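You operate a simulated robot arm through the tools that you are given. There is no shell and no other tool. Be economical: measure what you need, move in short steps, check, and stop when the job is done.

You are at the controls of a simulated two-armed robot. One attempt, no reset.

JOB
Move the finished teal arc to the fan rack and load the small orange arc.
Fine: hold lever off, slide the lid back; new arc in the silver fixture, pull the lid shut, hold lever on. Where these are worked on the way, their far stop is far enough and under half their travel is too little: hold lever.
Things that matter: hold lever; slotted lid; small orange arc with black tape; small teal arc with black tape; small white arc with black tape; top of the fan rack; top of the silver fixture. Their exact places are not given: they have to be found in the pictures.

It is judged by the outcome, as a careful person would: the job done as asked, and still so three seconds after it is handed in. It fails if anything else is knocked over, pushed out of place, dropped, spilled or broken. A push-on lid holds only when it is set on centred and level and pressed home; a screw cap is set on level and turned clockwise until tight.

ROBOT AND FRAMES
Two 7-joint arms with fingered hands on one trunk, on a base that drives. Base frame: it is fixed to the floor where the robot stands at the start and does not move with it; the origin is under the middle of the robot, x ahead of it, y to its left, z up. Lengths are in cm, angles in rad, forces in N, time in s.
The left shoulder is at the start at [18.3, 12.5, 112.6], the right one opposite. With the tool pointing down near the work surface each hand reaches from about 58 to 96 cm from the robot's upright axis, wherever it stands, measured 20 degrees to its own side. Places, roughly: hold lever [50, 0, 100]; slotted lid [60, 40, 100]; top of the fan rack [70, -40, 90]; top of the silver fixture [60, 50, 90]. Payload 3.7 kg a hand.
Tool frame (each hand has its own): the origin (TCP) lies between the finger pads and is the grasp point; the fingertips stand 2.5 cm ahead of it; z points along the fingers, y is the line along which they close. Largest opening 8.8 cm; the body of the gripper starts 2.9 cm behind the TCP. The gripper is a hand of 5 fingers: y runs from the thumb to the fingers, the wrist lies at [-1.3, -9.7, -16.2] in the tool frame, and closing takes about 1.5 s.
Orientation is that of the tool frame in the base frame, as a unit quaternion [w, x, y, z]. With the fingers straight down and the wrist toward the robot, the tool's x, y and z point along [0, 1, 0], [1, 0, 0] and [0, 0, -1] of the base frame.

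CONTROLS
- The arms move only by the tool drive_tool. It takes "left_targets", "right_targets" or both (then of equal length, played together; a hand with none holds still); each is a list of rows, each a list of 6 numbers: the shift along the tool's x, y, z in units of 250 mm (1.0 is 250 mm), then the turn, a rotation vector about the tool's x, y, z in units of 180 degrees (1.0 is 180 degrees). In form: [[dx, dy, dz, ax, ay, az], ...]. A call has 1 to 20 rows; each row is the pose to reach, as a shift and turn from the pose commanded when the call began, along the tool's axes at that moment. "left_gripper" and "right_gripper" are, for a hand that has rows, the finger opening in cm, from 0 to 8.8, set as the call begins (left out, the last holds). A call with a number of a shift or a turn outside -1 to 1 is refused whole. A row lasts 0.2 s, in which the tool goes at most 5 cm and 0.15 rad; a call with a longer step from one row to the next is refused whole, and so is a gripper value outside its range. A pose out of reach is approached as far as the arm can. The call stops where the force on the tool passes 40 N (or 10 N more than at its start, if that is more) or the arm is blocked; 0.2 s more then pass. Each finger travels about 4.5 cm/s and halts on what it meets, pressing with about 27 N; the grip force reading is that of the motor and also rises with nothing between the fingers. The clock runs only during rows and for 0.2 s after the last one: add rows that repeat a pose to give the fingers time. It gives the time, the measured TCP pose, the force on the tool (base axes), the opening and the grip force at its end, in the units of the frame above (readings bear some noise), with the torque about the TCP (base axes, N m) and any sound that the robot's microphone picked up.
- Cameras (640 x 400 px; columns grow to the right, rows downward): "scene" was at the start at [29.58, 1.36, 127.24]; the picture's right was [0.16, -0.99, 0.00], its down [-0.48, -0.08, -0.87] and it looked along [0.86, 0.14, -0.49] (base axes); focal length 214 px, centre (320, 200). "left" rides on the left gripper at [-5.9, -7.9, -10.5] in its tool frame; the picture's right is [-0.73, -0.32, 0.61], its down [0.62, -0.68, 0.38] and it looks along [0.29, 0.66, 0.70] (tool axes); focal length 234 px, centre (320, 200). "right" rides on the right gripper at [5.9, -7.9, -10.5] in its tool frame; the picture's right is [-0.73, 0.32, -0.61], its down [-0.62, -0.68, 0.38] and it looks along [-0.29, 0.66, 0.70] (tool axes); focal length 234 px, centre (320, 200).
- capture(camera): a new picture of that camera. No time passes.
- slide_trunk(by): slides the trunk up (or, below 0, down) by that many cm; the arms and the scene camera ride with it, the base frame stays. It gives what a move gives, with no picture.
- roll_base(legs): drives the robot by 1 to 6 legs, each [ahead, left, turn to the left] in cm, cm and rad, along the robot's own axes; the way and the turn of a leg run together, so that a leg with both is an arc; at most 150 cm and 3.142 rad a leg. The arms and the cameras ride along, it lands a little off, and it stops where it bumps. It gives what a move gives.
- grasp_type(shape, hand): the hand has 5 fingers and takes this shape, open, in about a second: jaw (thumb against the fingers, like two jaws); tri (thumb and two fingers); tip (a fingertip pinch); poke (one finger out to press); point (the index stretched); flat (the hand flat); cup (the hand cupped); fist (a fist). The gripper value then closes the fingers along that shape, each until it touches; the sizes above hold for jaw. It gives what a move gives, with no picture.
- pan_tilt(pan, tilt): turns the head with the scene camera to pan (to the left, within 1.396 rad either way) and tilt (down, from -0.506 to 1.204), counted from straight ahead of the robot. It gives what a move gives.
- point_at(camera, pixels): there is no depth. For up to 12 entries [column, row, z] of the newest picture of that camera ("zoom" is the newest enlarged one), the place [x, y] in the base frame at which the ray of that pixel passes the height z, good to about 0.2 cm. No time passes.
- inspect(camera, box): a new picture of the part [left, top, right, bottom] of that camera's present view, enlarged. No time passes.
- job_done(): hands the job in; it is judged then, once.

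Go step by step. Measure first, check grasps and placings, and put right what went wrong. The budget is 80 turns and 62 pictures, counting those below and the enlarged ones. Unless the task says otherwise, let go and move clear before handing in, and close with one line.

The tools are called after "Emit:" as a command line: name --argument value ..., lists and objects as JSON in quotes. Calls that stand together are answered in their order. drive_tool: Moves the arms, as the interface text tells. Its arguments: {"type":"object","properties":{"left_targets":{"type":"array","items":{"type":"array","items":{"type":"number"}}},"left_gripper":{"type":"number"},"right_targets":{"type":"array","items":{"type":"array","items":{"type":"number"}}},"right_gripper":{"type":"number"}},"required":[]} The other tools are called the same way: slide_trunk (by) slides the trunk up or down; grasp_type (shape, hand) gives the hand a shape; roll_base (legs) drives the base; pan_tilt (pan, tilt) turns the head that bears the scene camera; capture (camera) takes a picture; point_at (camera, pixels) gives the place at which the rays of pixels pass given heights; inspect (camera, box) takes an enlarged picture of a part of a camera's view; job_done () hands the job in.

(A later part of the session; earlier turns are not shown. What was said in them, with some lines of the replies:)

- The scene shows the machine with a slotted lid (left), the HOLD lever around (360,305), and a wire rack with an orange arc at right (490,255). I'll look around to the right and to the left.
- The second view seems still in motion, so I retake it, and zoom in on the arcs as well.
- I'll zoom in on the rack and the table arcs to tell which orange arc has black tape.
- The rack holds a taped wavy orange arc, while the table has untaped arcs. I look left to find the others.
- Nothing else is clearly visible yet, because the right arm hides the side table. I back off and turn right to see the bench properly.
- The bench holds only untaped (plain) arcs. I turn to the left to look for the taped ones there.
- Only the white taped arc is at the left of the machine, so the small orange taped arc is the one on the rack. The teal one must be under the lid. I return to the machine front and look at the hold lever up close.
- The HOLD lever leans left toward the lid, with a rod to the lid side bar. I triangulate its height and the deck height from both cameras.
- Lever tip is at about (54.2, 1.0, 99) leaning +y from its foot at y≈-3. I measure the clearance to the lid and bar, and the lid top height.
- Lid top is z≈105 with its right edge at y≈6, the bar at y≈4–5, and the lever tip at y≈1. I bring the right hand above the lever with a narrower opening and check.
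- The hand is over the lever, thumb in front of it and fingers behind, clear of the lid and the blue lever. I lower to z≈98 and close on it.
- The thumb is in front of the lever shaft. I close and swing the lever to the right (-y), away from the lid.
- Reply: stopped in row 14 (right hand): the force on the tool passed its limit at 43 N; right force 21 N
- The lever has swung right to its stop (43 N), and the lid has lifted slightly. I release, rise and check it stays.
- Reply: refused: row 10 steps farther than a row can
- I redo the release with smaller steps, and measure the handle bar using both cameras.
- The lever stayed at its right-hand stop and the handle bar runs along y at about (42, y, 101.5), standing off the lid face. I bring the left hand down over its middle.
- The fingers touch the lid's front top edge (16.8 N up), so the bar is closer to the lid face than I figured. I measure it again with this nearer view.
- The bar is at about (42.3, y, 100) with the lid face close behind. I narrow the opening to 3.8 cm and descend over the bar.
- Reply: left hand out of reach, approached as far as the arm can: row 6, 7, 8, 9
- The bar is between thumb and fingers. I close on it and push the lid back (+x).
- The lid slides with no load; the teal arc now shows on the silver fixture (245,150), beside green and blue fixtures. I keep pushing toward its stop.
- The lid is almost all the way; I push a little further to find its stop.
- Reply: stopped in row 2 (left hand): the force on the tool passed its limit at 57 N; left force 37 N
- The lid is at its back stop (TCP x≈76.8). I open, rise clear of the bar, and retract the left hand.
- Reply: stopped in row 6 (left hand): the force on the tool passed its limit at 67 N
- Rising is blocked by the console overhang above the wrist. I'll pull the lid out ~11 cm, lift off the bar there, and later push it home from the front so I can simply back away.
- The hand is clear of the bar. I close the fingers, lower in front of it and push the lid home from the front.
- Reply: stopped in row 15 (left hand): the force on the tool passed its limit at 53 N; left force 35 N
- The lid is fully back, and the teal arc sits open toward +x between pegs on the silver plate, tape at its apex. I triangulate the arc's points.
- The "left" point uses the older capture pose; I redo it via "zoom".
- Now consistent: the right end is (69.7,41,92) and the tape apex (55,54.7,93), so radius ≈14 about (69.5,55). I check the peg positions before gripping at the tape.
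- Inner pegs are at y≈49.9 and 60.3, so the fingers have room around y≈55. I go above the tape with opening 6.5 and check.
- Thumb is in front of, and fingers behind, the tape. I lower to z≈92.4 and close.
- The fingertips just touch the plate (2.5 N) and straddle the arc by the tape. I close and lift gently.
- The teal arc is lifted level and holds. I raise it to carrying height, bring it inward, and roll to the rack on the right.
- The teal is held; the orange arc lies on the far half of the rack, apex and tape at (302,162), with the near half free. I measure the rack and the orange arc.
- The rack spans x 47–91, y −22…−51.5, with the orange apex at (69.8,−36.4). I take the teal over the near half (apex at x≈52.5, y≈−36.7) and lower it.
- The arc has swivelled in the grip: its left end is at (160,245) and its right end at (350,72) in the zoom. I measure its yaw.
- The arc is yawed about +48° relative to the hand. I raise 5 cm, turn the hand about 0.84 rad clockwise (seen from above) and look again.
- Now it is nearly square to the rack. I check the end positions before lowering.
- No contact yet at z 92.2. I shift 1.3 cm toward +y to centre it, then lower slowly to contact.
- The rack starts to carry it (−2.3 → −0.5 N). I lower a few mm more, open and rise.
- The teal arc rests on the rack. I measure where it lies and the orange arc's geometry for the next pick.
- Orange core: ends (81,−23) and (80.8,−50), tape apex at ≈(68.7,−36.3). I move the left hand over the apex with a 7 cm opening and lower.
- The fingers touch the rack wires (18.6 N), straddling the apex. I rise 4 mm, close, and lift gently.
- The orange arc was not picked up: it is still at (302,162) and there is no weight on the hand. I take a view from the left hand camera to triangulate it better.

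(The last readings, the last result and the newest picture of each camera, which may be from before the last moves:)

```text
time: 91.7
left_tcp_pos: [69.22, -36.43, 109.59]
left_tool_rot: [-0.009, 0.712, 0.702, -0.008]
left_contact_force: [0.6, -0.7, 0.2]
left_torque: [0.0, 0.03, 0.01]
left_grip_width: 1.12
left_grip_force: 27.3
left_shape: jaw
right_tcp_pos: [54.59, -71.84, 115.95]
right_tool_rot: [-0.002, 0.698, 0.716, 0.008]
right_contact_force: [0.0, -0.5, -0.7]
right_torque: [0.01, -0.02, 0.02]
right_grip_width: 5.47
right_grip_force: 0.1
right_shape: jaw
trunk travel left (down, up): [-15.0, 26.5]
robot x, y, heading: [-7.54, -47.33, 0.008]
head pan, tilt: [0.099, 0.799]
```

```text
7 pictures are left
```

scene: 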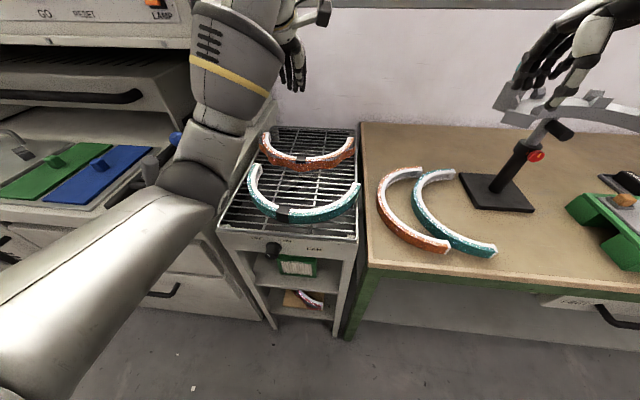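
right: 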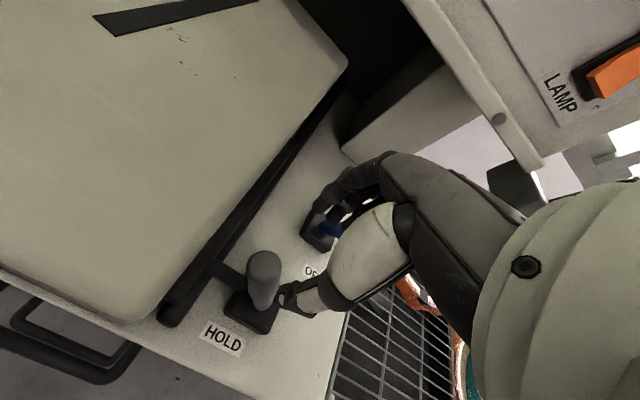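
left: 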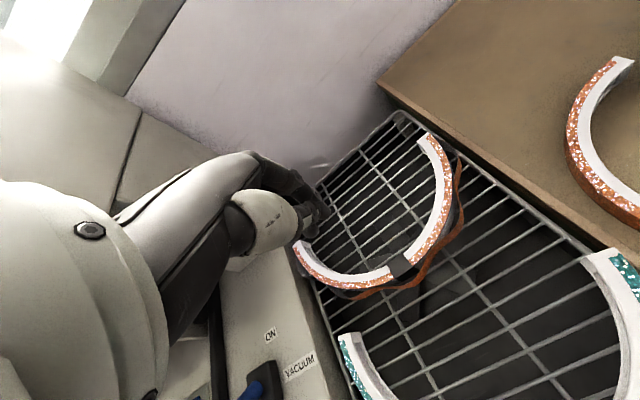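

Emit:
point_at --camera "left" --pixels '[[398, 265, 89], [398, 265, 91], [398, 265, 93], [424, 138, 91], [424, 138, 93], [297, 248, 91], [297, 248, 93], [408, 276, 91], [415, 285, 88], [404, 115, 88], [388, 258, 91], [606, 262, 88]]'

Emit:
point_at --camera "scene" --pixels '[[301, 160, 89], [301, 160, 91], [301, 160, 93], [352, 138, 91], [352, 138, 93], [267, 133, 91], [267, 133, 93], [356, 130, 88], [301, 156, 93], [301, 163, 93]]'

```text
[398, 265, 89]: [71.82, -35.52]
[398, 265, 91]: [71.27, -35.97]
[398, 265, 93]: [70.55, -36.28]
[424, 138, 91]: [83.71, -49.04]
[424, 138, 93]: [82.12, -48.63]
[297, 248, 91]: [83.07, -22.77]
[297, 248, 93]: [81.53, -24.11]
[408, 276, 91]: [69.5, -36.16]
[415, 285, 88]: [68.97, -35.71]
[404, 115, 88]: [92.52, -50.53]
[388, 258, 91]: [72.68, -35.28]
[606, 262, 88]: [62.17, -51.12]
```

```text
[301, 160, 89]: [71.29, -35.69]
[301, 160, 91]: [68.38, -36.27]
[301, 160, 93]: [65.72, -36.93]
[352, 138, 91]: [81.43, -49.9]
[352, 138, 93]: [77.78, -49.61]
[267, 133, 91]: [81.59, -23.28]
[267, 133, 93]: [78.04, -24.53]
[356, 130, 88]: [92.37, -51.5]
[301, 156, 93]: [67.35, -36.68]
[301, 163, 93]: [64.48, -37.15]
```

Both views agree when the arc top is at z≈89: tape apex (71.5,−35.6), so the rack is at z≈86. My grip was too high and too near. I go again to (71.2,−35.7,88.9).

Emit:
drive_tool --left_targets '[[0.024, 0.08, 0, 0, 0, 0], [0.024, 0.08, 0, 0, 0, 0], [0.024, 0.08, 0, 0, 0, 0], [0.024, 0.08, 0.15, 0, 0, 0], [0.024, 0.08, 0.3, 0, 0, 0], [0.024, 0.08, 0.45, 0, 0, 0], [0.024, 0.08, 0.6, 0, 0, 0], [0.024, 0.08, 0.68, 0, 0, 0], [0.024, 0.08, 0.74, 0, 0, 0], [0.024, 0.08, 0.79, 0, 0, 0], [0.024, 0.08, 0.825, 0, 0, 0], [0.024, 0.08, 0.825, 0, 0, 0]]' --left_gripper 7

```text
time: 94.3
left_tcp_pos: [70.57, -35.88, 88.96]
left_tool_rot: [-0.01, 0.712, 0.702, -0.007]
left_contact_force: [0.2, 0.4, 0.6]
left_torque: [-0.02, 0.0, 0.0]
left_grip_width: 6.98
left_grip_force: 0.1
left_shape: jaw
right_tcp_pos: [54.67, -71.9, 115.92]
right_tool_rot: [-0.002, 0.699, 0.715, 0.009]
right_contact_force: [-0.7, 0.0, 0.5]
right_torque: [-0.02, -0.02, 0.0]
right_grip_width: 5.5
right_grip_force: 0.0
right_shape: jaw
trunk travel left (down, up): [-15.0, 26.5]
robot x, y, heading: [-6.98, -47.66, 0.008]
head pan, tilt: [0.099, 0.799]
```

No contact this time, so the fingers straddle the arc. I nudge +0.6 cm in x, close, and lift slowly.

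Emit:
drive_tool --left_targets '[[0, 0.02, 0, 0, 0, 0], [0, 0.02, 0, 0, 0, 0], [0, 0.02, 0, 0, 0, 0], [0, 0.02, 0, 0, 0, 0], [0, 0.02, 0, 0, 0, 0], [0, 0.02, 0, 0, 0, 0], [0, 0.02, 0, 0, 0, 0], [0, 0.02, 0, 0, 0, 0], [0, 0.02, 0, 0, 0, 0], [0, 0.02, -0.02, 0, 0, 0], [0, 0.02, -0.05, 0, 0, 0], [0, 0.02, -0.09, 0, 0, 0], [0, 0.02, -0.14, 0, 0, 0], [0, 0.02, -0.2, 0, 0, 0], [0, 0.02, -0.28, 0, 0, 0], [0, 0.02, -0.36, 0, 0, 0], [0, 0.02, -0.44, 0, 0, 0], [0, 0.02, -0.52, 0, 0, 0], [0, 0.02, -0.6, 0, 0, 0], [0, 0.02, -0.6, 0, 0, 0]]' --left_gripper 0

```text
time: 98.5
left_tcp_pos: [71.61, -35.99, 104.01]
left_tool_rot: [-0.009, 0.712, 0.702, -0.009]
left_contact_force: [-0.2, 1.0, -2.0]
left_torque: [-0.03, 0.07, 0.0]
left_grip_width: 1.61
left_grip_force: 26.9
left_shape: jaw
right_tcp_pos: [54.71, -71.9, 115.82]
right_tool_rot: [-0.002, 0.699, 0.715, 0.008]
right_contact_force: [-0.2, 0.8, -0.1]
right_torque: [0.03, 0.01, 0.01]
right_grip_width: 5.49
right_grip_force: 0.1
right_shape: jaw
trunk travel left (down, up): [-15.0, 26.5]
robot x, y, heading: [-7.15, -47.41, 0.005]
head pan, tilt: [0.099, 0.799]
```

The hand now carries about 2 N, so the orange arc is held. I draw it back and up to the same carrying pose and roll to the fixture.

Emit:
drive_tool --left_targets '[[0, -0.08, -0.04, 0, 0, 0], [0, -0.18, -0.1, 0, 0, 0], [0, -0.3, -0.18, 0, 0, 0], [0, -0.42, -0.26, 0, 0, 0], [0, -0.53, -0.32, 0, 0, 0], [0, -0.6, -0.33, 0, 0, 0], [0.08, -0.62, -0.33, 0, 0, 0], [0.18, -0.62, -0.33, 0, 0, 0], [0.3, -0.62, -0.33, 0, 0, 0], [0.42, -0.62, -0.33, 0, 0, 0], [0.52, -0.62, -0.33, 0, 0, 0], [0.58, -0.62, -0.33, 0, 0, 0], [0.6, -0.62, -0.33, 0, 0, 0]]' --left_gripper 0

Emit:
roll_base --legs '[[0, 25, 0], [0, 25, 0], [0, 23, 0]]'

Emit:
pan_tilt --pan 0.35 --tilt 0.9

Emit:
capture --camera "scene"

```text
time: 101.3
left_tcp_pos: [56.45, -20.76, 112.56]
left_tool_rot: [-0.009, 0.712, 0.702, -0.008]
left_contact_force: [-0.5, -0.7, -1.2]
left_torque: [-0.03, 0.13, -0.03]
left_grip_width: 1.59
left_grip_force: 26.7
left_shape: jaw
right_tcp_pos: [54.59, -71.82, 115.9]
right_tool_rot: [-0.002, 0.699, 0.715, 0.009]
right_contact_force: [-0.3, 0.1, -0.4]
right_torque: [-0.02, -0.01, 0.03]
right_grip_width: 5.46
right_grip_force: 0.0
right_shape: jaw
trunk travel left (down, up): [-15.0, 26.5]
robot x, y, heading: [-7.05, -47.35, 0.006]
head pan, tilt: [0.099, 0.799]
```

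```text
time: 108.8
left_tcp_pos: [55.7, 52.34, 112.55]
left_tool_rot: [-0.01, 0.712, 0.703, -0.009]
left_contact_force: [-0.2, 1.1, -1.7]
left_torque: [-0.02, 0.1, 0.03]
left_grip_width: 1.59
left_grip_force: 27.7
left_shape: jaw
right_tcp_pos: [53.96, 1.3, 115.87]
right_tool_rot: [-0.002, 0.698, 0.716, 0.009]
right_contact_force: [-0.7, -0.1, 0.1]
right_torque: [0.03, 0.0, 0.02]
right_grip_width: 5.5
right_grip_force: 0.1
right_shape: jaw
trunk travel left (down, up): [-15.0, 26.5]
robot x, y, heading: [-7.82, 25.58, 0.01]
head pan, tilt: [0.099, 0.799]
```

```text
time: 109.5
left_tcp_pos: [55.74, 52.33, 112.56]
left_tool_rot: [-0.009, 0.711, 0.703, -0.008]
left_contact_force: [0.6, -0.6, -2.0]
left_torque: [-0.01, 0.09, -0.01]
left_grip_width: 1.6
left_grip_force: 27.1
left_shape: jaw
right_tcp_pos: [53.96, 1.21, 115.92]
right_tool_rot: [-0.001, 0.698, 0.716, 0.009]
right_contact_force: [0.2, -0.4, 0.0]
right_torque: [0.04, 0.02, 0.02]
right_grip_width: 5.49
right_grip_force: 0.0
right_shape: jaw
trunk travel left (down, up): [-15.0, 26.5]
robot x, y, heading: [-7.64, 25.41, 0.012]
head pan, tilt: [0.351, 0.901]
```

```text
6 pictures are left
```

scene: 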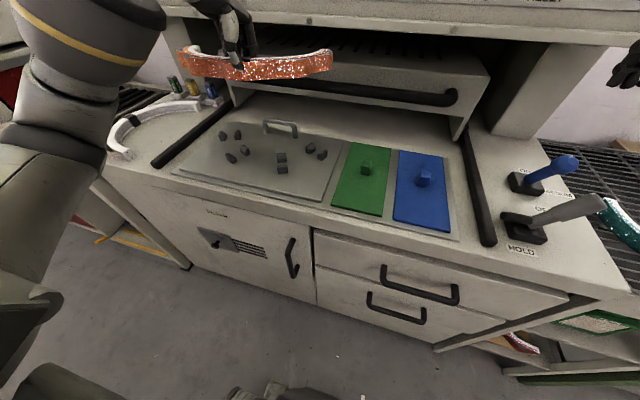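

The orange arc is held level over the fixture region with ends near (182,50) and (331,52). I measure its yaw and the peg positions from this picture.

Emit:
point_at --camera "scene" --pixels '[[331, 50, 112.5], [182, 49, 112.5], [238, 60, 112.5], [230, 158, 91], [282, 168, 91], [245, 151, 91], [281, 156, 91], [222, 135, 91], [237, 133, 91], [311, 148, 91], [322, 154, 91]]'

Emit:
inspect --camera "left" --box '[0, 0, 640, 400]'

```text
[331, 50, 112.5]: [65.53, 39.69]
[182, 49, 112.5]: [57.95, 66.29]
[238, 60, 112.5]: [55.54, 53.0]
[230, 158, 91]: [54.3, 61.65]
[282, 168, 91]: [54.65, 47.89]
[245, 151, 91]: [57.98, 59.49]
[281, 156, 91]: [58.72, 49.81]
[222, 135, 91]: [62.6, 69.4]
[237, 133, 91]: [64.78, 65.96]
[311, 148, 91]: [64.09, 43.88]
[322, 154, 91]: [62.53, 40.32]
```

```text
1.00 times, centred on (320, 200) of left (not enlarged: the box is as wide or as high as the picture)
```

zoom: 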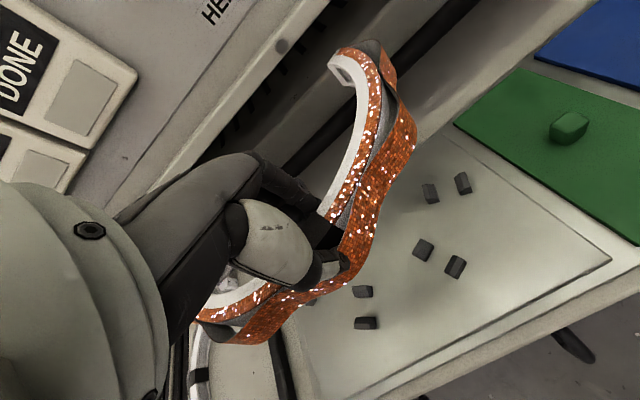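

The pegs give a fixture centre ≈(69.4,54.8) with mid radius 14.1. The chord suggests the arc is yawed ~16° CCW, which I cross-check with the hand camera.

Emit:
point_at --camera "zoom" --pixels '[[340, 62, 112.5], [340, 62, 110], [340, 62, 114], [200, 318, 112.5], [325, 225, 112.5], [424, 250, 91], [455, 267, 91], [363, 291, 91], [366, 322, 91], [430, 192, 91], [463, 183, 91]]'

Emit:
point_at --camera "scene" --pixels '[[331, 50, 110], [331, 50, 111], [331, 50, 114], [182, 49, 110], [182, 49, 111], [182, 49, 114]]'

```text
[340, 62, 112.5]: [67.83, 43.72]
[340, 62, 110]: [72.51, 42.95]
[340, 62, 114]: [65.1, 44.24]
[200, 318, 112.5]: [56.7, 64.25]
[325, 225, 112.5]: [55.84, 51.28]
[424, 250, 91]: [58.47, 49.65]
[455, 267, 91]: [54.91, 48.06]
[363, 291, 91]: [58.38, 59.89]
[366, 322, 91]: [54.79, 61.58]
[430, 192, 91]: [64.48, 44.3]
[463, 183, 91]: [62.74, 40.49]
```

```text
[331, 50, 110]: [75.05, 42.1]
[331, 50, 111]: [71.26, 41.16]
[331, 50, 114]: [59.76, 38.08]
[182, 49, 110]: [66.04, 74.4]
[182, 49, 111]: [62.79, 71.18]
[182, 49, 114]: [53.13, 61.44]
```

Right end sits at about (71.6,42,111), so the arc is yawed ~12° CCW and its open ends sag a little. I correct yaw and pitch, go over the fixture at z≈99, and take one close look.

Emit:
drive_tool --left_targets '[[0.03, -0.012, 0.04, -0.008, 0, 0.015], [0.06, -0.012, 0.1, -0.016, 0, 0.03], [0.09, -0.012, 0.2, -0.025, 0, 0.05], [0.09, -0.012, 0.32, -0.033, 0, 0.067], [0.09, -0.012, 0.44, -0.033, 0, 0.067], [0.09, -0.012, 0.54, -0.033, 0, 0.067], [0.09, -0.012, 0.54, -0.033, 0, 0.067]]' --left_gripper 0

Emit:
inspect --camera "scene" --box '[140, 70, 350, 210]'

```text
time: 111.1
left_tcp_pos: [55.09, 54.65, 99.22]
left_tool_rot: [0.028, 0.78, 0.624, 0.028]
left_contact_force: [0.2, 0.4, -1.0]
left_torque: [-0.01, 0.09, -0.02]
left_grip_width: 1.59
left_grip_force: 26.7
left_shape: jaw
right_tcp_pos: [53.97, 1.25, 115.97]
right_tool_rot: [-0.002, 0.698, 0.716, 0.009]
right_contact_force: [-0.6, -0.7, 0.3]
right_torque: [-0.04, 0.0, 0.0]
right_grip_width: 5.46
right_grip_force: 0.0
right_shape: jaw
trunk travel left (down, up): [-15.0, 26.5]
robot x, y, heading: [-8.16, 25.2, 0.012]
head pan, tilt: [0.351, 0.901]
```

```text
2.86 times, centred on (245, 140) of scene
```

zoom: 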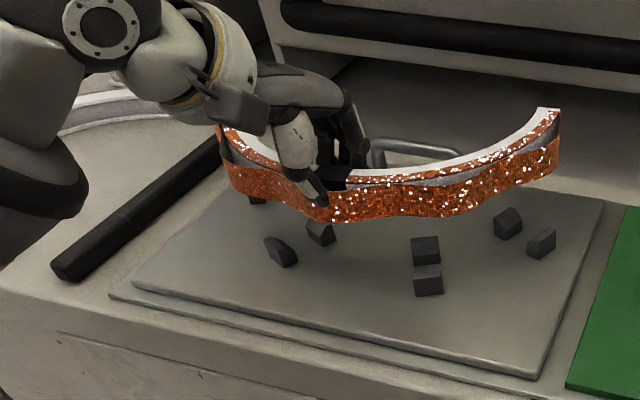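

The tape shows at (330,178) and the right end at (547,112). I measure them at the arc-top height.

Emit:
point_at --camera "zoom" --pixels '[[547, 111, 99], [547, 111, 98], [547, 111, 100], [330, 178, 99], [222, 127, 99], [222, 127, 98], [222, 127, 100], [440, 172, 99], [380, 183, 99], [425, 240, 91.3], [320, 228, 91.3], [508, 212, 91.3]]'

```text
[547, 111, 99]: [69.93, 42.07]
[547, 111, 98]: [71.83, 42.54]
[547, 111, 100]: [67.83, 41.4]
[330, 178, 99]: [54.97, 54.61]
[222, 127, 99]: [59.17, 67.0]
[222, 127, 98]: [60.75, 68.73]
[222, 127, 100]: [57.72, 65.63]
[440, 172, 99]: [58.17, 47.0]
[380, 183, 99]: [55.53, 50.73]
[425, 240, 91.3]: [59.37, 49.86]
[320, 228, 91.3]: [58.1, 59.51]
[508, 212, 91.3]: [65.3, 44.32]
```

The arc's tape is at (55.0,54.6) and needs ~4° more clockwise yaw and +0.4 cm in x to match the teal's former pose. I apply that and lower into the pegs in small steps.

Emit:
drive_tool --left_targets '[[-0.004, 0.017, 0.001, 0, 0, 0.011], [-0.004, 0.017, 0.001, 0, 0, 0.022], [-0.005, 0.011, 0.06, 0, 0, 0.022], [-0.006, 0.006, 0.12, 0, 0, 0.022], [-0.006, 0.003, 0.16, 0, 0, 0.022], [-0.006, 0.001, 0.185, 0, 0, 0.022], [-0.006, 0.0, 0.205, 0, 0, 0.022], [-0.006, -0.001, 0.222, 0, 0, 0.022], [-0.006, -0.001, 0.222, 0, 0, 0.022]]' --left_gripper 0

```text
time: 113.1
left_tcp_pos: [55.47, 54.53, 93.6]
left_tool_rot: [0.027, 0.802, 0.596, 0.029]
left_contact_force: [-1.3, -0.3, -0.3]
left_torque: [0.04, 0.11, 0.02]
left_grip_width: 1.6
left_grip_force: 27.3
left_shape: jaw
right_tcp_pos: [54.03, 1.21, 116.0]
right_tool_rot: [-0.001, 0.699, 0.715, 0.009]
right_contact_force: [0.3, -0.4, 0.5]
right_torque: [0.01, -0.02, 0.01]
right_grip_width: 5.45
right_grip_force: 0.0
right_shape: jaw
trunk travel left (down, up): [-15.0, 26.5]
robot x, y, heading: [-7.95, 25.35, 0.014]
head pan, tilt: [0.351, 0.901]
```

It is entering the pegs with almost no side force (−1.3 N). One close look before the last centimetre.

Emit:
inspect --camera "scene" --box '[150, 90, 340, 210]'

```text
3.33 times, centred on (245, 150) of scene
```

zoom: 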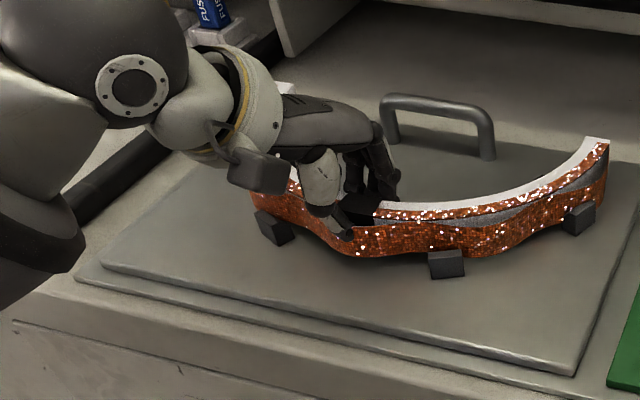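

The skin's dips line up with the three visible outer pegs and the arc is inside them. I lower the last 8 mm.

Emit:
drive_tool --left_targets '[[0, -0.001, 0.01, 0, 0, 0], [0, -0.002, 0.02, 0, 0, 0], [0, -0.003, 0.032, 0, 0, 0], [0, -0.003, 0.032, 0, 0, 0]]' --left_gripper 0

```text
time: 114.1
left_tcp_pos: [55.37, 54.39, 92.72]
left_tool_rot: [0.027, 0.802, 0.596, 0.029]
left_contact_force: [-2.5, -0.5, -1.0]
left_torque: [0.02, 0.14, -0.04]
left_grip_width: 1.6
left_grip_force: 26.9
left_shape: jaw
right_tcp_pos: [53.92, 1.16, 115.98]
right_tool_rot: [-0.002, 0.699, 0.716, 0.009]
right_contact_force: [0.1, -0.1, 0.5]
right_torque: [0.01, 0.02, 0.0]
right_grip_width: 5.48
right_grip_force: 0.2
right_shape: jaw
trunk travel left (down, up): [-15.0, 26.5]
robot x, y, heading: [-7.58, 25.36, 0.01]
head pan, tilt: [0.351, 0.901]
```

Still no upward force; I lower a bit further until it touches.

Emit:
drive_tool --left_targets '[[0, -0.001, 0.008, 0, 0, 0], [0, -0.001, 0.016, 0, 0, 0], [0, -0.001, 0.016, 0, 0, 0]]' --left_gripper 0

```text
time: 114.9
left_tcp_pos: [55.32, 54.41, 92.47]
left_tool_rot: [0.027, 0.802, 0.596, 0.029]
left_contact_force: [-4.3, 0.7, 2.4]
left_torque: [0.02, 0.13, -0.01]
left_grip_width: 1.6
left_grip_force: 26.6
left_shape: jaw
right_tcp_pos: [53.83, 1.25, 115.92]
right_tool_rot: [-0.002, 0.698, 0.716, 0.009]
right_contact_force: [0.2, 0.1, -0.1]
right_torque: [-0.01, 0.0, -0.01]
right_grip_width: 5.46
right_grip_force: 0.1
right_shape: jaw
trunk travel left (down, up): [-15.0, 26.5]
robot x, y, heading: [-8.07, 25.55, 0.008]
head pan, tilt: [0.351, 0.901]
```

It now rests on the plate (+2.4 N). I open and lift straight off.

Emit:
drive_tool --left_targets '[[0, 0, 0, 0, 0, 0], [0, 0, 0, 0, 0, 0], [0, 0, 0, 0, 0, 0], [0, 0, 0, 0, 0, 0], [0, 0, 0, 0, 0, 0], [0, 0, 0, 0, 0, 0], [0, 0, 0, 0, 0, 0], [0, 0.003, -0.04, 0, 0, 0], [0.001, 0.007, -0.09, 0, 0, 0], [0.002, 0.014, -0.18, 0, 0, 0], [0.003, 0.025, -0.32, 0, 0, 0], [0.004, 0.04, -0.48, 0, 0, 0], [0.004, 0.04, -0.52, 0.01, 0, -0.02], [0.004, 0.04, -0.52, 0.02, 0, -0.05], [0.004, 0.04, -0.52, 0.033, 0, -0.089], [0.004, 0.04, -0.52, 0.033, 0, -0.089]]' --left_gripper 6

Emit:
inspect --camera "scene" --box '[150, 50, 470, 250]'

```text
time: 118.3
left_tcp_pos: [55.38, 54.51, 105.37]
left_tool_rot: [-0.01, 0.711, 0.703, -0.007]
left_contact_force: [0.1, 0.1, 1.1]
left_torque: [-0.02, -0.03, 0.0]
left_grip_width: 5.93
left_grip_force: 0.1
left_shape: jaw
right_tcp_pos: [53.91, 1.22, 115.98]
right_tool_rot: [-0.003, 0.698, 0.716, 0.008]
right_contact_force: [-0.8, -0.5, 0.9]
right_torque: [0.01, 0.01, 0.02]
right_grip_width: 5.44
right_grip_force: 0.0
right_shape: jaw
trunk travel left (down, up): [-15.0, 26.5]
robot x, y, heading: [-7.95, 25.61, 0.009]
head pan, tilt: [0.351, 0.901]
```

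```text
2.00 times, centred on (310, 150) of scene
```

zoom: 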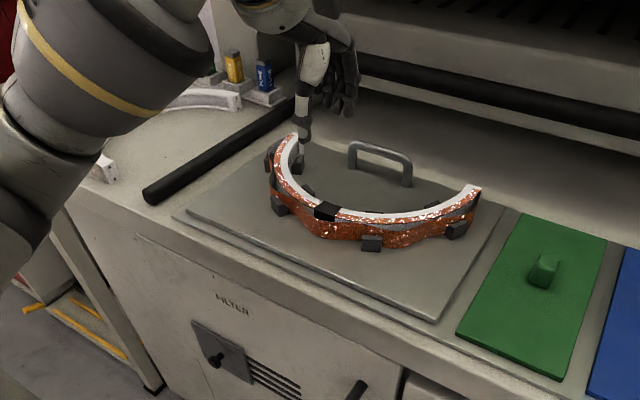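

The orange arc is seated between the pegs. Next I hook the lid handle from behind with the hand pitched 25° so the wrist stays below the console; I go first to just above the bar.

Emit:
drive_tool --left_targets '[[-0.1, 0, 0, -0.035, 0, 0], [-0.22, 0.05, 0, -0.07, 0, 0], [-0.34, 0.13, -0.005, -0.105, 0, 0], [-0.45, 0.25, -0.01, -0.139, 0, 0], [-0.52, 0.38, -0.015, -0.139, 0, 0], [-0.536, 0.5, -0.02, -0.139, 0, 0], [-0.536, 0.6, -0.021, -0.139, 0, 0], [-0.536, 0.68, -0.021, -0.139, 0, 0], [-0.536, 0.74, -0.021, -0.139, 0, 0], [-0.536, 0.774, -0.021, -0.139, 0, 0], [-0.536, 0.774, -0.021, -0.139, 0, 0]]' --left_gripper 4.4

```text
time: 120.7
left_tcp_pos: [74.7, 40.77, 105.42]
left_tool_rot: [0.144, 0.697, 0.687, 0.146]
left_contact_force: [-0.6, 0.3, -0.6]
left_torque: [0.01, 0.02, 0.04]
left_grip_width: 4.46
left_grip_force: 0.0
left_shape: jaw
right_tcp_pos: [53.96, 1.32, 115.99]
right_tool_rot: [-0.001, 0.698, 0.716, 0.008]
right_contact_force: [0.5, 0.5, -0.5]
right_torque: [-0.02, 0.03, -0.02]
right_grip_width: 5.48
right_grip_force: 0.1
right_shape: jaw
trunk travel left (down, up): [-15.0, 26.5]
robot x, y, heading: [-7.74, 25.42, 0.011]
head pan, tilt: [0.351, 0.901]
```

No contact; I go straight down 4.7 cm behind the bar, then pull toward me a short way as a test.

Emit:
drive_tool --left_targets '[[0, -0.025, 0.057, 0, 0, 0], [0, -0.05, 0.115, 0, 0, 0], [0, -0.075, 0.172, 0, 0, 0], [0, -0.075, 0.172, 0, 0, 0]]'

```text
time: 121.7
left_tcp_pos: [74.69, 40.78, 100.83]
left_tool_rot: [0.144, 0.697, 0.687, 0.147]
left_contact_force: [2.7, -0.1, 7.8]
left_torque: [0.18, -0.17, -0.08]
left_grip_width: 4.52
left_grip_force: 0.0
left_shape: jaw
right_tcp_pos: [53.82, 1.25, 116.0]
right_tool_rot: [-0.001, 0.698, 0.716, 0.009]
right_contact_force: [0.3, -0.2, 0.0]
right_torque: [0.0, -0.02, 0.0]
right_grip_width: 5.46
right_grip_force: 0.0
right_shape: jaw
trunk travel left (down, up): [-15.0, 26.5]
robot x, y, heading: [-7.83, 25.36, 0.009]
head pan, tilt: [0.351, 0.901]
```

Light contact only. I close somewhat and pull toward −x by 16 cm.

Emit:
drive_tool --left_targets '[[0, 0, 0, 0, 0, 0], [0, 0, 0, 0, 0, 0], [0, 0, 0, 0, 0, 0], [0, 0, 0, 0, 0, 0], [0, -0.037, -0.016, 0, 0, 0], [0, -0.092, -0.04, 0, 0, 0], [0, -0.165, -0.072, 0, 0, 0], [0, -0.238, -0.104, 0, 0, 0], [0, -0.312, -0.136, 0, 0, 0], [0, -0.385, -0.168, 0, 0, 0], [0, -0.458, -0.2, 0, 0, 0], [0, -0.531, -0.232, 0, 0, 0], [0, -0.586, -0.256, 0, 0, 0], [0, -0.586, -0.256, 0, 0, 0]]' --left_gripper 2

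Emit:
inspect --camera "scene" --box '[150, 20, 550, 270]'

```text
time: 124.7
left_tcp_pos: [58.58, 41.03, 100.6]
left_tool_rot: [0.143, 0.696, 0.688, 0.146]
left_contact_force: [0.6, -0.5, 0.3]
left_torque: [0.0, -0.01, -0.02]
left_grip_width: 1.99
left_grip_force: 0.1
left_shape: jaw
right_tcp_pos: [53.95, 1.24, 115.95]
right_tool_rot: [-0.001, 0.698, 0.716, 0.008]
right_contact_force: [-0.1, -0.4, 0.2]
right_torque: [0.03, 0.01, -0.02]
right_grip_width: 5.46
right_grip_force: 0.0
right_shape: jaw
trunk travel left (down, up): [-15.0, 26.5]
robot x, y, heading: [-7.97, 25.52, 0.006]
head pan, tilt: [0.351, 0.901]
```

```text
1.60 times, centred on (350, 145) of scene
```

zoom: 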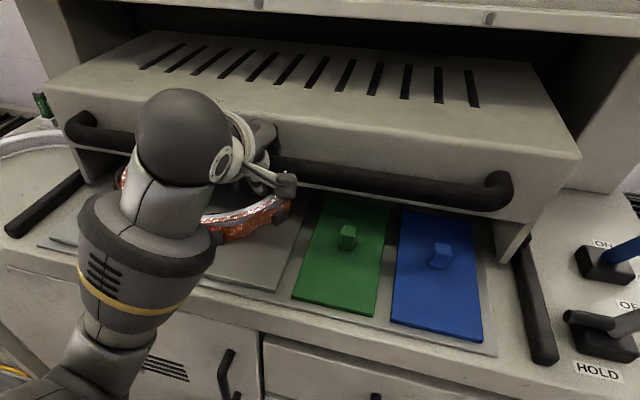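

The lid follows the hand. I back the base off 13 cm with the hand hooked, then finish the pull with the arm until the stop.

Emit:
roll_base --legs '[[-13, 0, 0]]'

Emit:
drive_tool --left_targets '[[0, -0.022, -0.01, 0, 0, 0], [0, -0.044, -0.02, 0, 0, 0], [0, -0.066, -0.03, 0, 0, 0], [0, -0.088, -0.04, 0, 0, 0], [0, -0.11, -0.05, 0, 0, 0], [0, -0.132, -0.06, 0, 0, 0], [0, -0.154, -0.07, 0, 0, 0], [0, -0.176, -0.08, 0, 0, 0], [0, -0.198, -0.09, 0, 0, 0], [0, -0.22, -0.1, 0, 0, 0]]'

```text
time: 126.0
left_tcp_pos: [45.89, 40.96, 100.51]
left_tool_rot: [0.143, 0.696, 0.688, 0.146]
left_contact_force: [-0.5, 0.1, -0.6]
left_torque: [-0.03, -0.01, -0.02]
left_grip_width: 2.02
left_grip_force: 0.1
left_shape: jaw
right_tcp_pos: [41.35, 1.13, 115.79]
right_tool_rot: [-0.002, 0.697, 0.717, 0.008]
right_contact_force: [-0.1, -0.5, 0.9]
right_torque: [0.01, 0.02, 0.01]
right_grip_width: 5.48
right_grip_force: 0.0
right_shape: jaw
trunk travel left (down, up): [-15.0, 26.5]
robot x, y, heading: [-20.73, 25.38, 0.017]
head pan, tilt: [0.351, 0.901]
```

```text
time: 128.2
left_tcp_pos: [40.54, 41.09, 100.56]
left_tool_rot: [0.142, 0.696, 0.688, 0.145]
left_contact_force: [39.1, -1.1, 1.6]
left_torque: [0.0, 0.66, -0.7]
left_grip_width: 2.48
left_grip_force: 0.2
left_shape: jaw
right_tcp_pos: [41.83, 1.23, 115.73]
right_tool_rot: [-0.003, 0.699, 0.715, 0.006]
right_contact_force: [0.6, 0.2, 0.5]
right_torque: [0.0, 0.05, 0.0]
right_grip_width: 5.49
right_grip_force: 0.0
right_shape: jaw
trunk travel left (down, up): [-15.0, 26.5]
robot x, y, heading: [-20.41, 25.37, 0.017]
head pan, tilt: [0.351, 0.901]
```

The lid is shut against its stop (39 N at TCP x 40.5). I open, rise off the bar, and get clear.

Emit:
drive_tool --left_targets '[[0, 0.02, 0.009, 0, 0, 0], [0, 0.025, 0.011, 0, 0, 0], [0, 0.025, 0.011, 0, 0, 0], [0, 0.025, 0.011, 0, 0, 0], [0, 0.041, -0.026, 0, 0, 0], [0, 0.057, -0.063, 0, 0, 0], [0, 0.089, -0.136, 0, 0, 0], [0, 0.121, -0.209, 0, 0, 0], [0, 0.16, -0.3, 0, 0, 0], [0, 0.22, -0.44, 0, 0, 0], [0.1, 0.24, -0.5, 0.03, 0, 0], [0.25, 0.24, -0.5, 0.06, 0, 0], [0.35, 0.24, -0.5, 0.1, 0, 0], [0.35, 0.24, -0.5, 0.135, 0, 0]]' --left_gripper 4.4

```text
time: 131.2
left_tcp_pos: [40.62, 49.66, 114.64]
left_tool_rot: [-0.007, 0.71, 0.704, -0.003]
left_contact_force: [0.0, 0.2, 0.9]
left_torque: [-0.04, 0.02, 0.0]
left_grip_width: 4.4
left_grip_force: 0.1
left_shape: jaw
right_tcp_pos: [41.2, 1.16, 115.96]
right_tool_rot: [0.0, 0.698, 0.716, 0.01]
right_contact_force: [-1.0, 0.7, 0.0]
right_torque: [0.0, 0.01, -0.01]
right_grip_width: 5.5
right_grip_force: 0.0
right_shape: jaw
trunk travel left (down, up): [-15.0, 26.5]
robot x, y, heading: [-20.4, 25.22, 0.008]
head pan, tilt: [0.351, 0.901]
```

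Clear of the lid. I roll back to the first working spot and prepare the right hand over the lever.

Emit:
roll_base --legs '[[13, -14.5, 0]]'

```text
time: 133.1
left_tcp_pos: [53.74, 35.32, 114.57]
left_tool_rot: [-0.007, 0.711, 0.704, -0.002]
left_contact_force: [0.4, -0.6, -0.2]
left_torque: [-0.01, 0.01, 0.02]
left_grip_width: 4.38
left_grip_force: 0.0
left_shape: jaw
right_tcp_pos: [54.34, -13.22, 115.88]
right_tool_rot: [-0.001, 0.699, 0.715, 0.008]
right_contact_force: [0.3, 0.4, 0.0]
right_torque: [0.0, 0.0, 0.02]
right_grip_width: 5.48
right_grip_force: 0.0
right_shape: jaw
trunk travel left (down, up): [-15.0, 26.5]
robot x, y, heading: [-7.66, 11.06, 0.011]
head pan, tilt: [0.351, 0.901]
```

Over to (54.3,−5.6) and down around the leaning lever, where I had let go of it.

Emit:
drive_tool --right_targets '[[0.15, 0.004, 0, 0, 0, 0], [0.305, 0.007, 0, 0, 0, 0], [0.305, 0.007, 0.16, 0, 0, 0], [0.305, 0.007, 0.32, 0, 0, 0], [0.305, 0.007, 0.48, 0, 0, 0], [0.305, 0.007, 0.58, 0, 0, 0], [0.305, 0.007, 0.65, 0, 0, 0], [0.305, 0.007, 0.695, 0, 0, 0], [0.305, 0.007, 0.695, 0, 0, 0]]' --right_gripper 5.5

```text
time: 135.1
left_tcp_pos: [53.65, 35.45, 114.61]
left_tool_rot: [-0.007, 0.711, 0.703, -0.001]
left_contact_force: [0.0, 0.6, 0.0]
left_torque: [0.0, -0.01, 0.04]
left_grip_width: 4.41
left_grip_force: 0.1
left_shape: jaw
right_tcp_pos: [54.43, -5.32, 98.62]
right_tool_rot: [-0.001, 0.698, 0.716, 0.009]
right_contact_force: [-0.2, -0.3, -0.4]
right_torque: [-0.04, 0.01, 0.02]
right_grip_width: 5.49
right_grip_force: 0.0
right_shape: jaw
trunk travel left (down, up): [-15.0, 26.5]
robot x, y, heading: [-7.72, 10.69, 0.01]
head pan, tilt: [0.351, 0.901]
```

No contact; I close and swing the lever to the left (+y) until it meets its stop.

Emit:
drive_tool --right_targets '[[0, 0, 0, 0, 0, 0], [0, 0, 0, 0, 0, 0], [0, 0, 0, 0, 0, 0], [0, 0, 0, 0, 0, 0], [0, 0, 0, 0, 0, 0], [0, 0, 0, 0, 0, 0], [0.03, 0, -0.008, 0, 0, 0], [0.07, 0, -0.016, 0, 0, 0], [0.11, 0, -0.02, 0, 0, 0], [0.15, 0, -0.022, 0, 0, 0], [0.19, 0, -0.02, 0, 0, 0], [0.23, 0, -0.01, 0, 0, 0], [0.255, 0, 0, 0, 0, 0], [0.275, 0, 0.01, 0, 0, 0], [0.295, 0, 0.015, 0, 0, 0], [0.31, 0, 0.02, 0, 0, 0]]' --right_gripper 1.0

```text
time: 138.5
left_tcp_pos: [53.69, 35.3, 114.67]
left_tool_rot: [-0.006, 0.71, 0.704, -0.003]
left_contact_force: [0.2, -0.4, 1.6]
left_torque: [-0.03, -0.03, -0.01]
left_grip_width: 4.38
left_grip_force: 0.2
left_shape: jaw
right_tcp_pos: [54.33, 2.37, 98.22]
right_tool_rot: [-0.001, 0.699, 0.715, 0.008]
right_contact_force: [6.3, 0.2, -0.5]
right_torque: [-0.08, -0.09, 0.19]
right_grip_width: 0.54
right_grip_force: 26.7
right_shape: jaw
trunk travel left (down, up): [-15.0, 26.5]
robot x, y, heading: [-7.35, 10.78, 0.008]
head pan, tilt: [0.351, 0.901]
```

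The grip closed thinner (0.54 vs 1.34 before) and no stop force shows, so it may have slipped. I release, rise, come down to the right of the lever with closed fingers, and push it left to be sure.

Emit:
drive_tool --right_targets '[[0, 0, 0, 0, 0, 0], [0, 0, 0, 0, 0, 0], [0, 0, 0, 0, 0, 0], [0, 0, 0, 0, 0, 0], [0, 0, 0, 0, 0, 0], [0, 0, -0.12, 0, 0, 0], [0, 0, -0.27, 0, 0, 0], [0, 0, -0.42, 0, 0, 0], [-0.15, 0, -0.5, 0, 0, 0], [-0.3, 0, -0.5, 0, 0, 0], [-0.45, 0, -0.5, 0, 0, 0], [-0.57, 0, -0.5, 0, 0, 0]]' --right_gripper 5.5

Emit:
drive_tool --right_targets '[[0, -0.02, 0, 0, 0, 0], [0, -0.02, 0, 0, 0, 0], [0, -0.02, 0, 0, 0, 0], [0, -0.02, 0, 0, 0, 0], [0, -0.02, 0, 0, 0, 0], [0, -0.02, 0.12, 0, 0, 0], [0, -0.02, 0.24, 0, 0, 0], [0, -0.02, 0.36, 0, 0, 0], [0, -0.02, 0.46, 0, 0, 0], [0, -0.02, 0.54, 0, 0, 0], [0, -0.02, 0.54, 0, 0, 0]]' --right_gripper 0

```text
time: 141.1
left_tcp_pos: [53.69, 35.31, 114.52]
left_tool_rot: [-0.007, 0.71, 0.704, -0.002]
left_contact_force: [0.7, 0.6, 0.2]
left_torque: [0.02, 0.02, -0.01]
left_grip_width: 4.39
left_grip_force: 0.0
left_shape: jaw
right_tcp_pos: [54.6, -11.94, 110.57]
right_tool_rot: [-0.002, 0.699, 0.715, 0.009]
right_contact_force: [-0.4, -0.3, -0.1]
right_torque: [0.02, 0.01, 0.03]
right_grip_width: 5.48
right_grip_force: 0.1
right_shape: jaw
trunk travel left (down, up): [-15.0, 26.5]
robot x, y, heading: [-7.63, 11.11, 0.012]
head pan, tilt: [0.351, 0.901]
```

```text
time: 143.5
left_tcp_pos: [53.58, 35.37, 114.74]
left_tool_rot: [-0.006, 0.711, 0.703, -0.002]
left_contact_force: [-0.4, 0.3, 0.7]
left_torque: [-0.01, -0.02, -0.02]
left_grip_width: 4.39
left_grip_force: 0.0
left_shape: jaw
right_tcp_pos: [54.12, -11.66, 96.98]
right_tool_rot: [-0.001, 0.699, 0.715, 0.008]
right_contact_force: [-0.7, 0.4, 0.2]
right_torque: [-0.02, 0.03, 0.0]
right_grip_width: 0.01
right_grip_force: 26.9
right_shape: jaw
trunk travel left (down, up): [-15.0, 26.5]
robot x, y, heading: [-7.34, 11.06, 0.008]
head pan, tilt: [0.351, 0.901]
```

Down to the right of the lever without contact. I push slowly to +y.

Emit:
drive_tool --right_targets '[[0.04, 0, 0, 0, 0, 0], [0.08, 0, 0, 0, 0, 0], [0.12, 0, 0, 0, 0, 0], [0.16, 0, 0, 0, 0, 0], [0.2, 0, 0, 0, 0, 0], [0.24, 0, 0, 0, 0, 0], [0.28, 0, 0, 0, 0, 0], [0.32, 0, 0, 0, 0, 0], [0.36, 0, 0, 0, 0, 0], [0.4, 0, 0, 0, 0, 0], [0.43, 0, 0, 0, 0, 0], [0.46, 0, 0, 0, 0, 0], [0.48, 0, 0, 0, 0, 0], [0.5, 0, 0, 0, 0, 0]]' --right_gripper 0

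```text
time: 145.7
left_tcp_pos: [53.79, 34.95, 114.62]
left_tool_rot: [-0.007, 0.712, 0.702, -0.003]
left_contact_force: [0.9, -1.1, 0.4]
left_torque: [-0.03, 0.01, -0.02]
left_grip_width: 4.38
left_grip_force: 0.1
left_shape: jaw
right_tcp_pos: [54.09, -3.52, 97.2]
right_tool_rot: [0.006, 0.708, 0.706, 0.0]
right_contact_force: [-2.0, -17.8, -0.6]
right_torque: [-0.43, 0.05, -0.07]
right_grip_width: 0.01
right_grip_force: 26.1
right_shape: jaw
trunk travel left (down, up): [-15.0, 26.5]
robot x, y, heading: [-7.48, 10.82, 0.009]
head pan, tilt: [0.351, 0.901]
stopped in row 10 (right hand): the force on the tool passed its limit at 47 N (the readings are from after the stop); the commanded pose is now the measured one
```

Firm stop (47 N) at TCP y −3.5, which fits the lever standing at its left (on) stop. I back away, rise, and use the last picture to confirm.

Emit:
drive_tool --right_targets '[[-0.1, 0, 0, 0, 0, 0], [-0.25, 0, 0, 0, 0, 0], [-0.35, 0, -0.1, 0, 0, 0], [-0.42, 0, -0.25, 0, 0, 0], [-0.5, 0, -0.4, 0, 0, 0], [-0.6, 0, -0.55, 0, 0, 0], [-0.7, 0, -0.7, 0, 0, 0]]' --right_gripper 4

Emit:
roll_base --legs '[[-15, 0, 0]]'

Emit:
pan_tilt --pan -0.2 --tilt 0.7

Emit:
pan_tilt --pan -0.2 --tilt 0.7

Emit:
capture --camera "scene"

```text
time: 147.3
left_tcp_pos: [53.79, 35.0, 114.6]
left_tool_rot: [-0.007, 0.712, 0.702, -0.002]
left_contact_force: [0.5, -0.4, 1.0]
left_torque: [0.0, 0.0, 0.01]
left_grip_width: 4.38
left_grip_force: 0.0
left_shape: jaw
right_tcp_pos: [54.19, -20.57, 114.74]
right_tool_rot: [0.003, 0.705, 0.709, 0.002]
right_contact_force: [-0.1, -0.7, -0.3]
right_torque: [0.02, 0.0, -0.01]
right_grip_width: 4.0
right_grip_force: 0.0
right_shape: jaw
trunk travel left (down, up): [-15.0, 26.5]
robot x, y, heading: [-7.74, 11.17, 0.014]
head pan, tilt: [0.351, 0.901]
```

```text
time: 148.7
left_tcp_pos: [38.88, 35.02, 114.67]
left_tool_rot: [-0.006, 0.712, 0.702, -0.001]
left_contact_force: [-0.2, 0.0, 0.8]
left_torque: [0.0, -0.02, -0.01]
left_grip_width: 4.41
left_grip_force: 0.1
left_shape: jaw
right_tcp_pos: [39.26, -20.58, 114.61]
right_tool_rot: [0.004, 0.706, 0.708, 0.003]
right_contact_force: [0.3, -0.6, 1.1]
right_torque: [0.01, -0.03, 0.0]
right_grip_width: 4.0
right_grip_force: 0.1
right_shape: jaw
trunk travel left (down, up): [-15.0, 26.5]
robot x, y, heading: [-22.23, 11.09, 0.014]
head pan, tilt: [0.351, 0.901]
```

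```text
time: 149.7
left_tcp_pos: [38.96, 35.0, 114.66]
left_tool_rot: [-0.006, 0.713, 0.702, -0.002]
left_contact_force: [0.0, 0.0, -0.1]
left_torque: [-0.01, -0.01, 0.0]
left_grip_width: 4.37
left_grip_force: 0.0
left_shape: jaw
right_tcp_pos: [39.45, -20.55, 114.76]
right_tool_rot: [0.004, 0.706, 0.708, 0.003]
right_contact_force: [-0.9, -0.3, 0.3]
right_torque: [0.0, -0.01, 0.02]
right_grip_width: 3.98
right_grip_force: 0.0
right_shape: jaw
trunk travel left (down, up): [-15.0, 26.5]
robot x, y, heading: [-22.51, 10.6, 0.002]
head pan, tilt: [-0.201, 0.7]
```

```text
time: 150.3
left_tcp_pos: [39.04, 35.05, 114.48]
left_tool_rot: [-0.006, 0.712, 0.702, -0.002]
left_contact_force: [-0.7, 0.4, 0.6]
left_torque: [0.0, 0.02, -0.01]
left_grip_width: 4.37
left_grip_force: 0.0
left_shape: jaw
right_tcp_pos: [39.33, -20.57, 114.67]
right_tool_rot: [0.004, 0.706, 0.709, 0.002]
right_contact_force: [-0.1, -0.5, 0.0]
right_torque: [0.02, -0.01, 0.0]
right_grip_width: 3.97
right_grip_force: 0.1
right_shape: jaw
trunk travel left (down, up): [-15.0, 26.5]
robot x, y, heading: [-22.21, 10.52, 0.009]
head pan, tilt: [-0.201, 0.7]
```

```text
0 pictures are left
```

scene: 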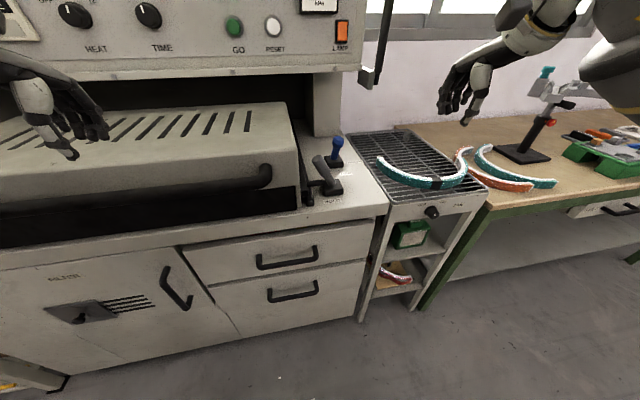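

The last picture shows the lid shut, the HOLD lever leaning left at (322,165) against its on stop, and the teal arc on the fan rack. Both hands are clear, so I hand in.

Emit:
job_done

```text
The job is handed in.
```

The teal arc is on the fan rack and the small orange arc sits between the pegs of the silver fixture; the lid is shut and the hold lever is on. The teal arc's right end lies at, or slightly over, the rack's right edge.
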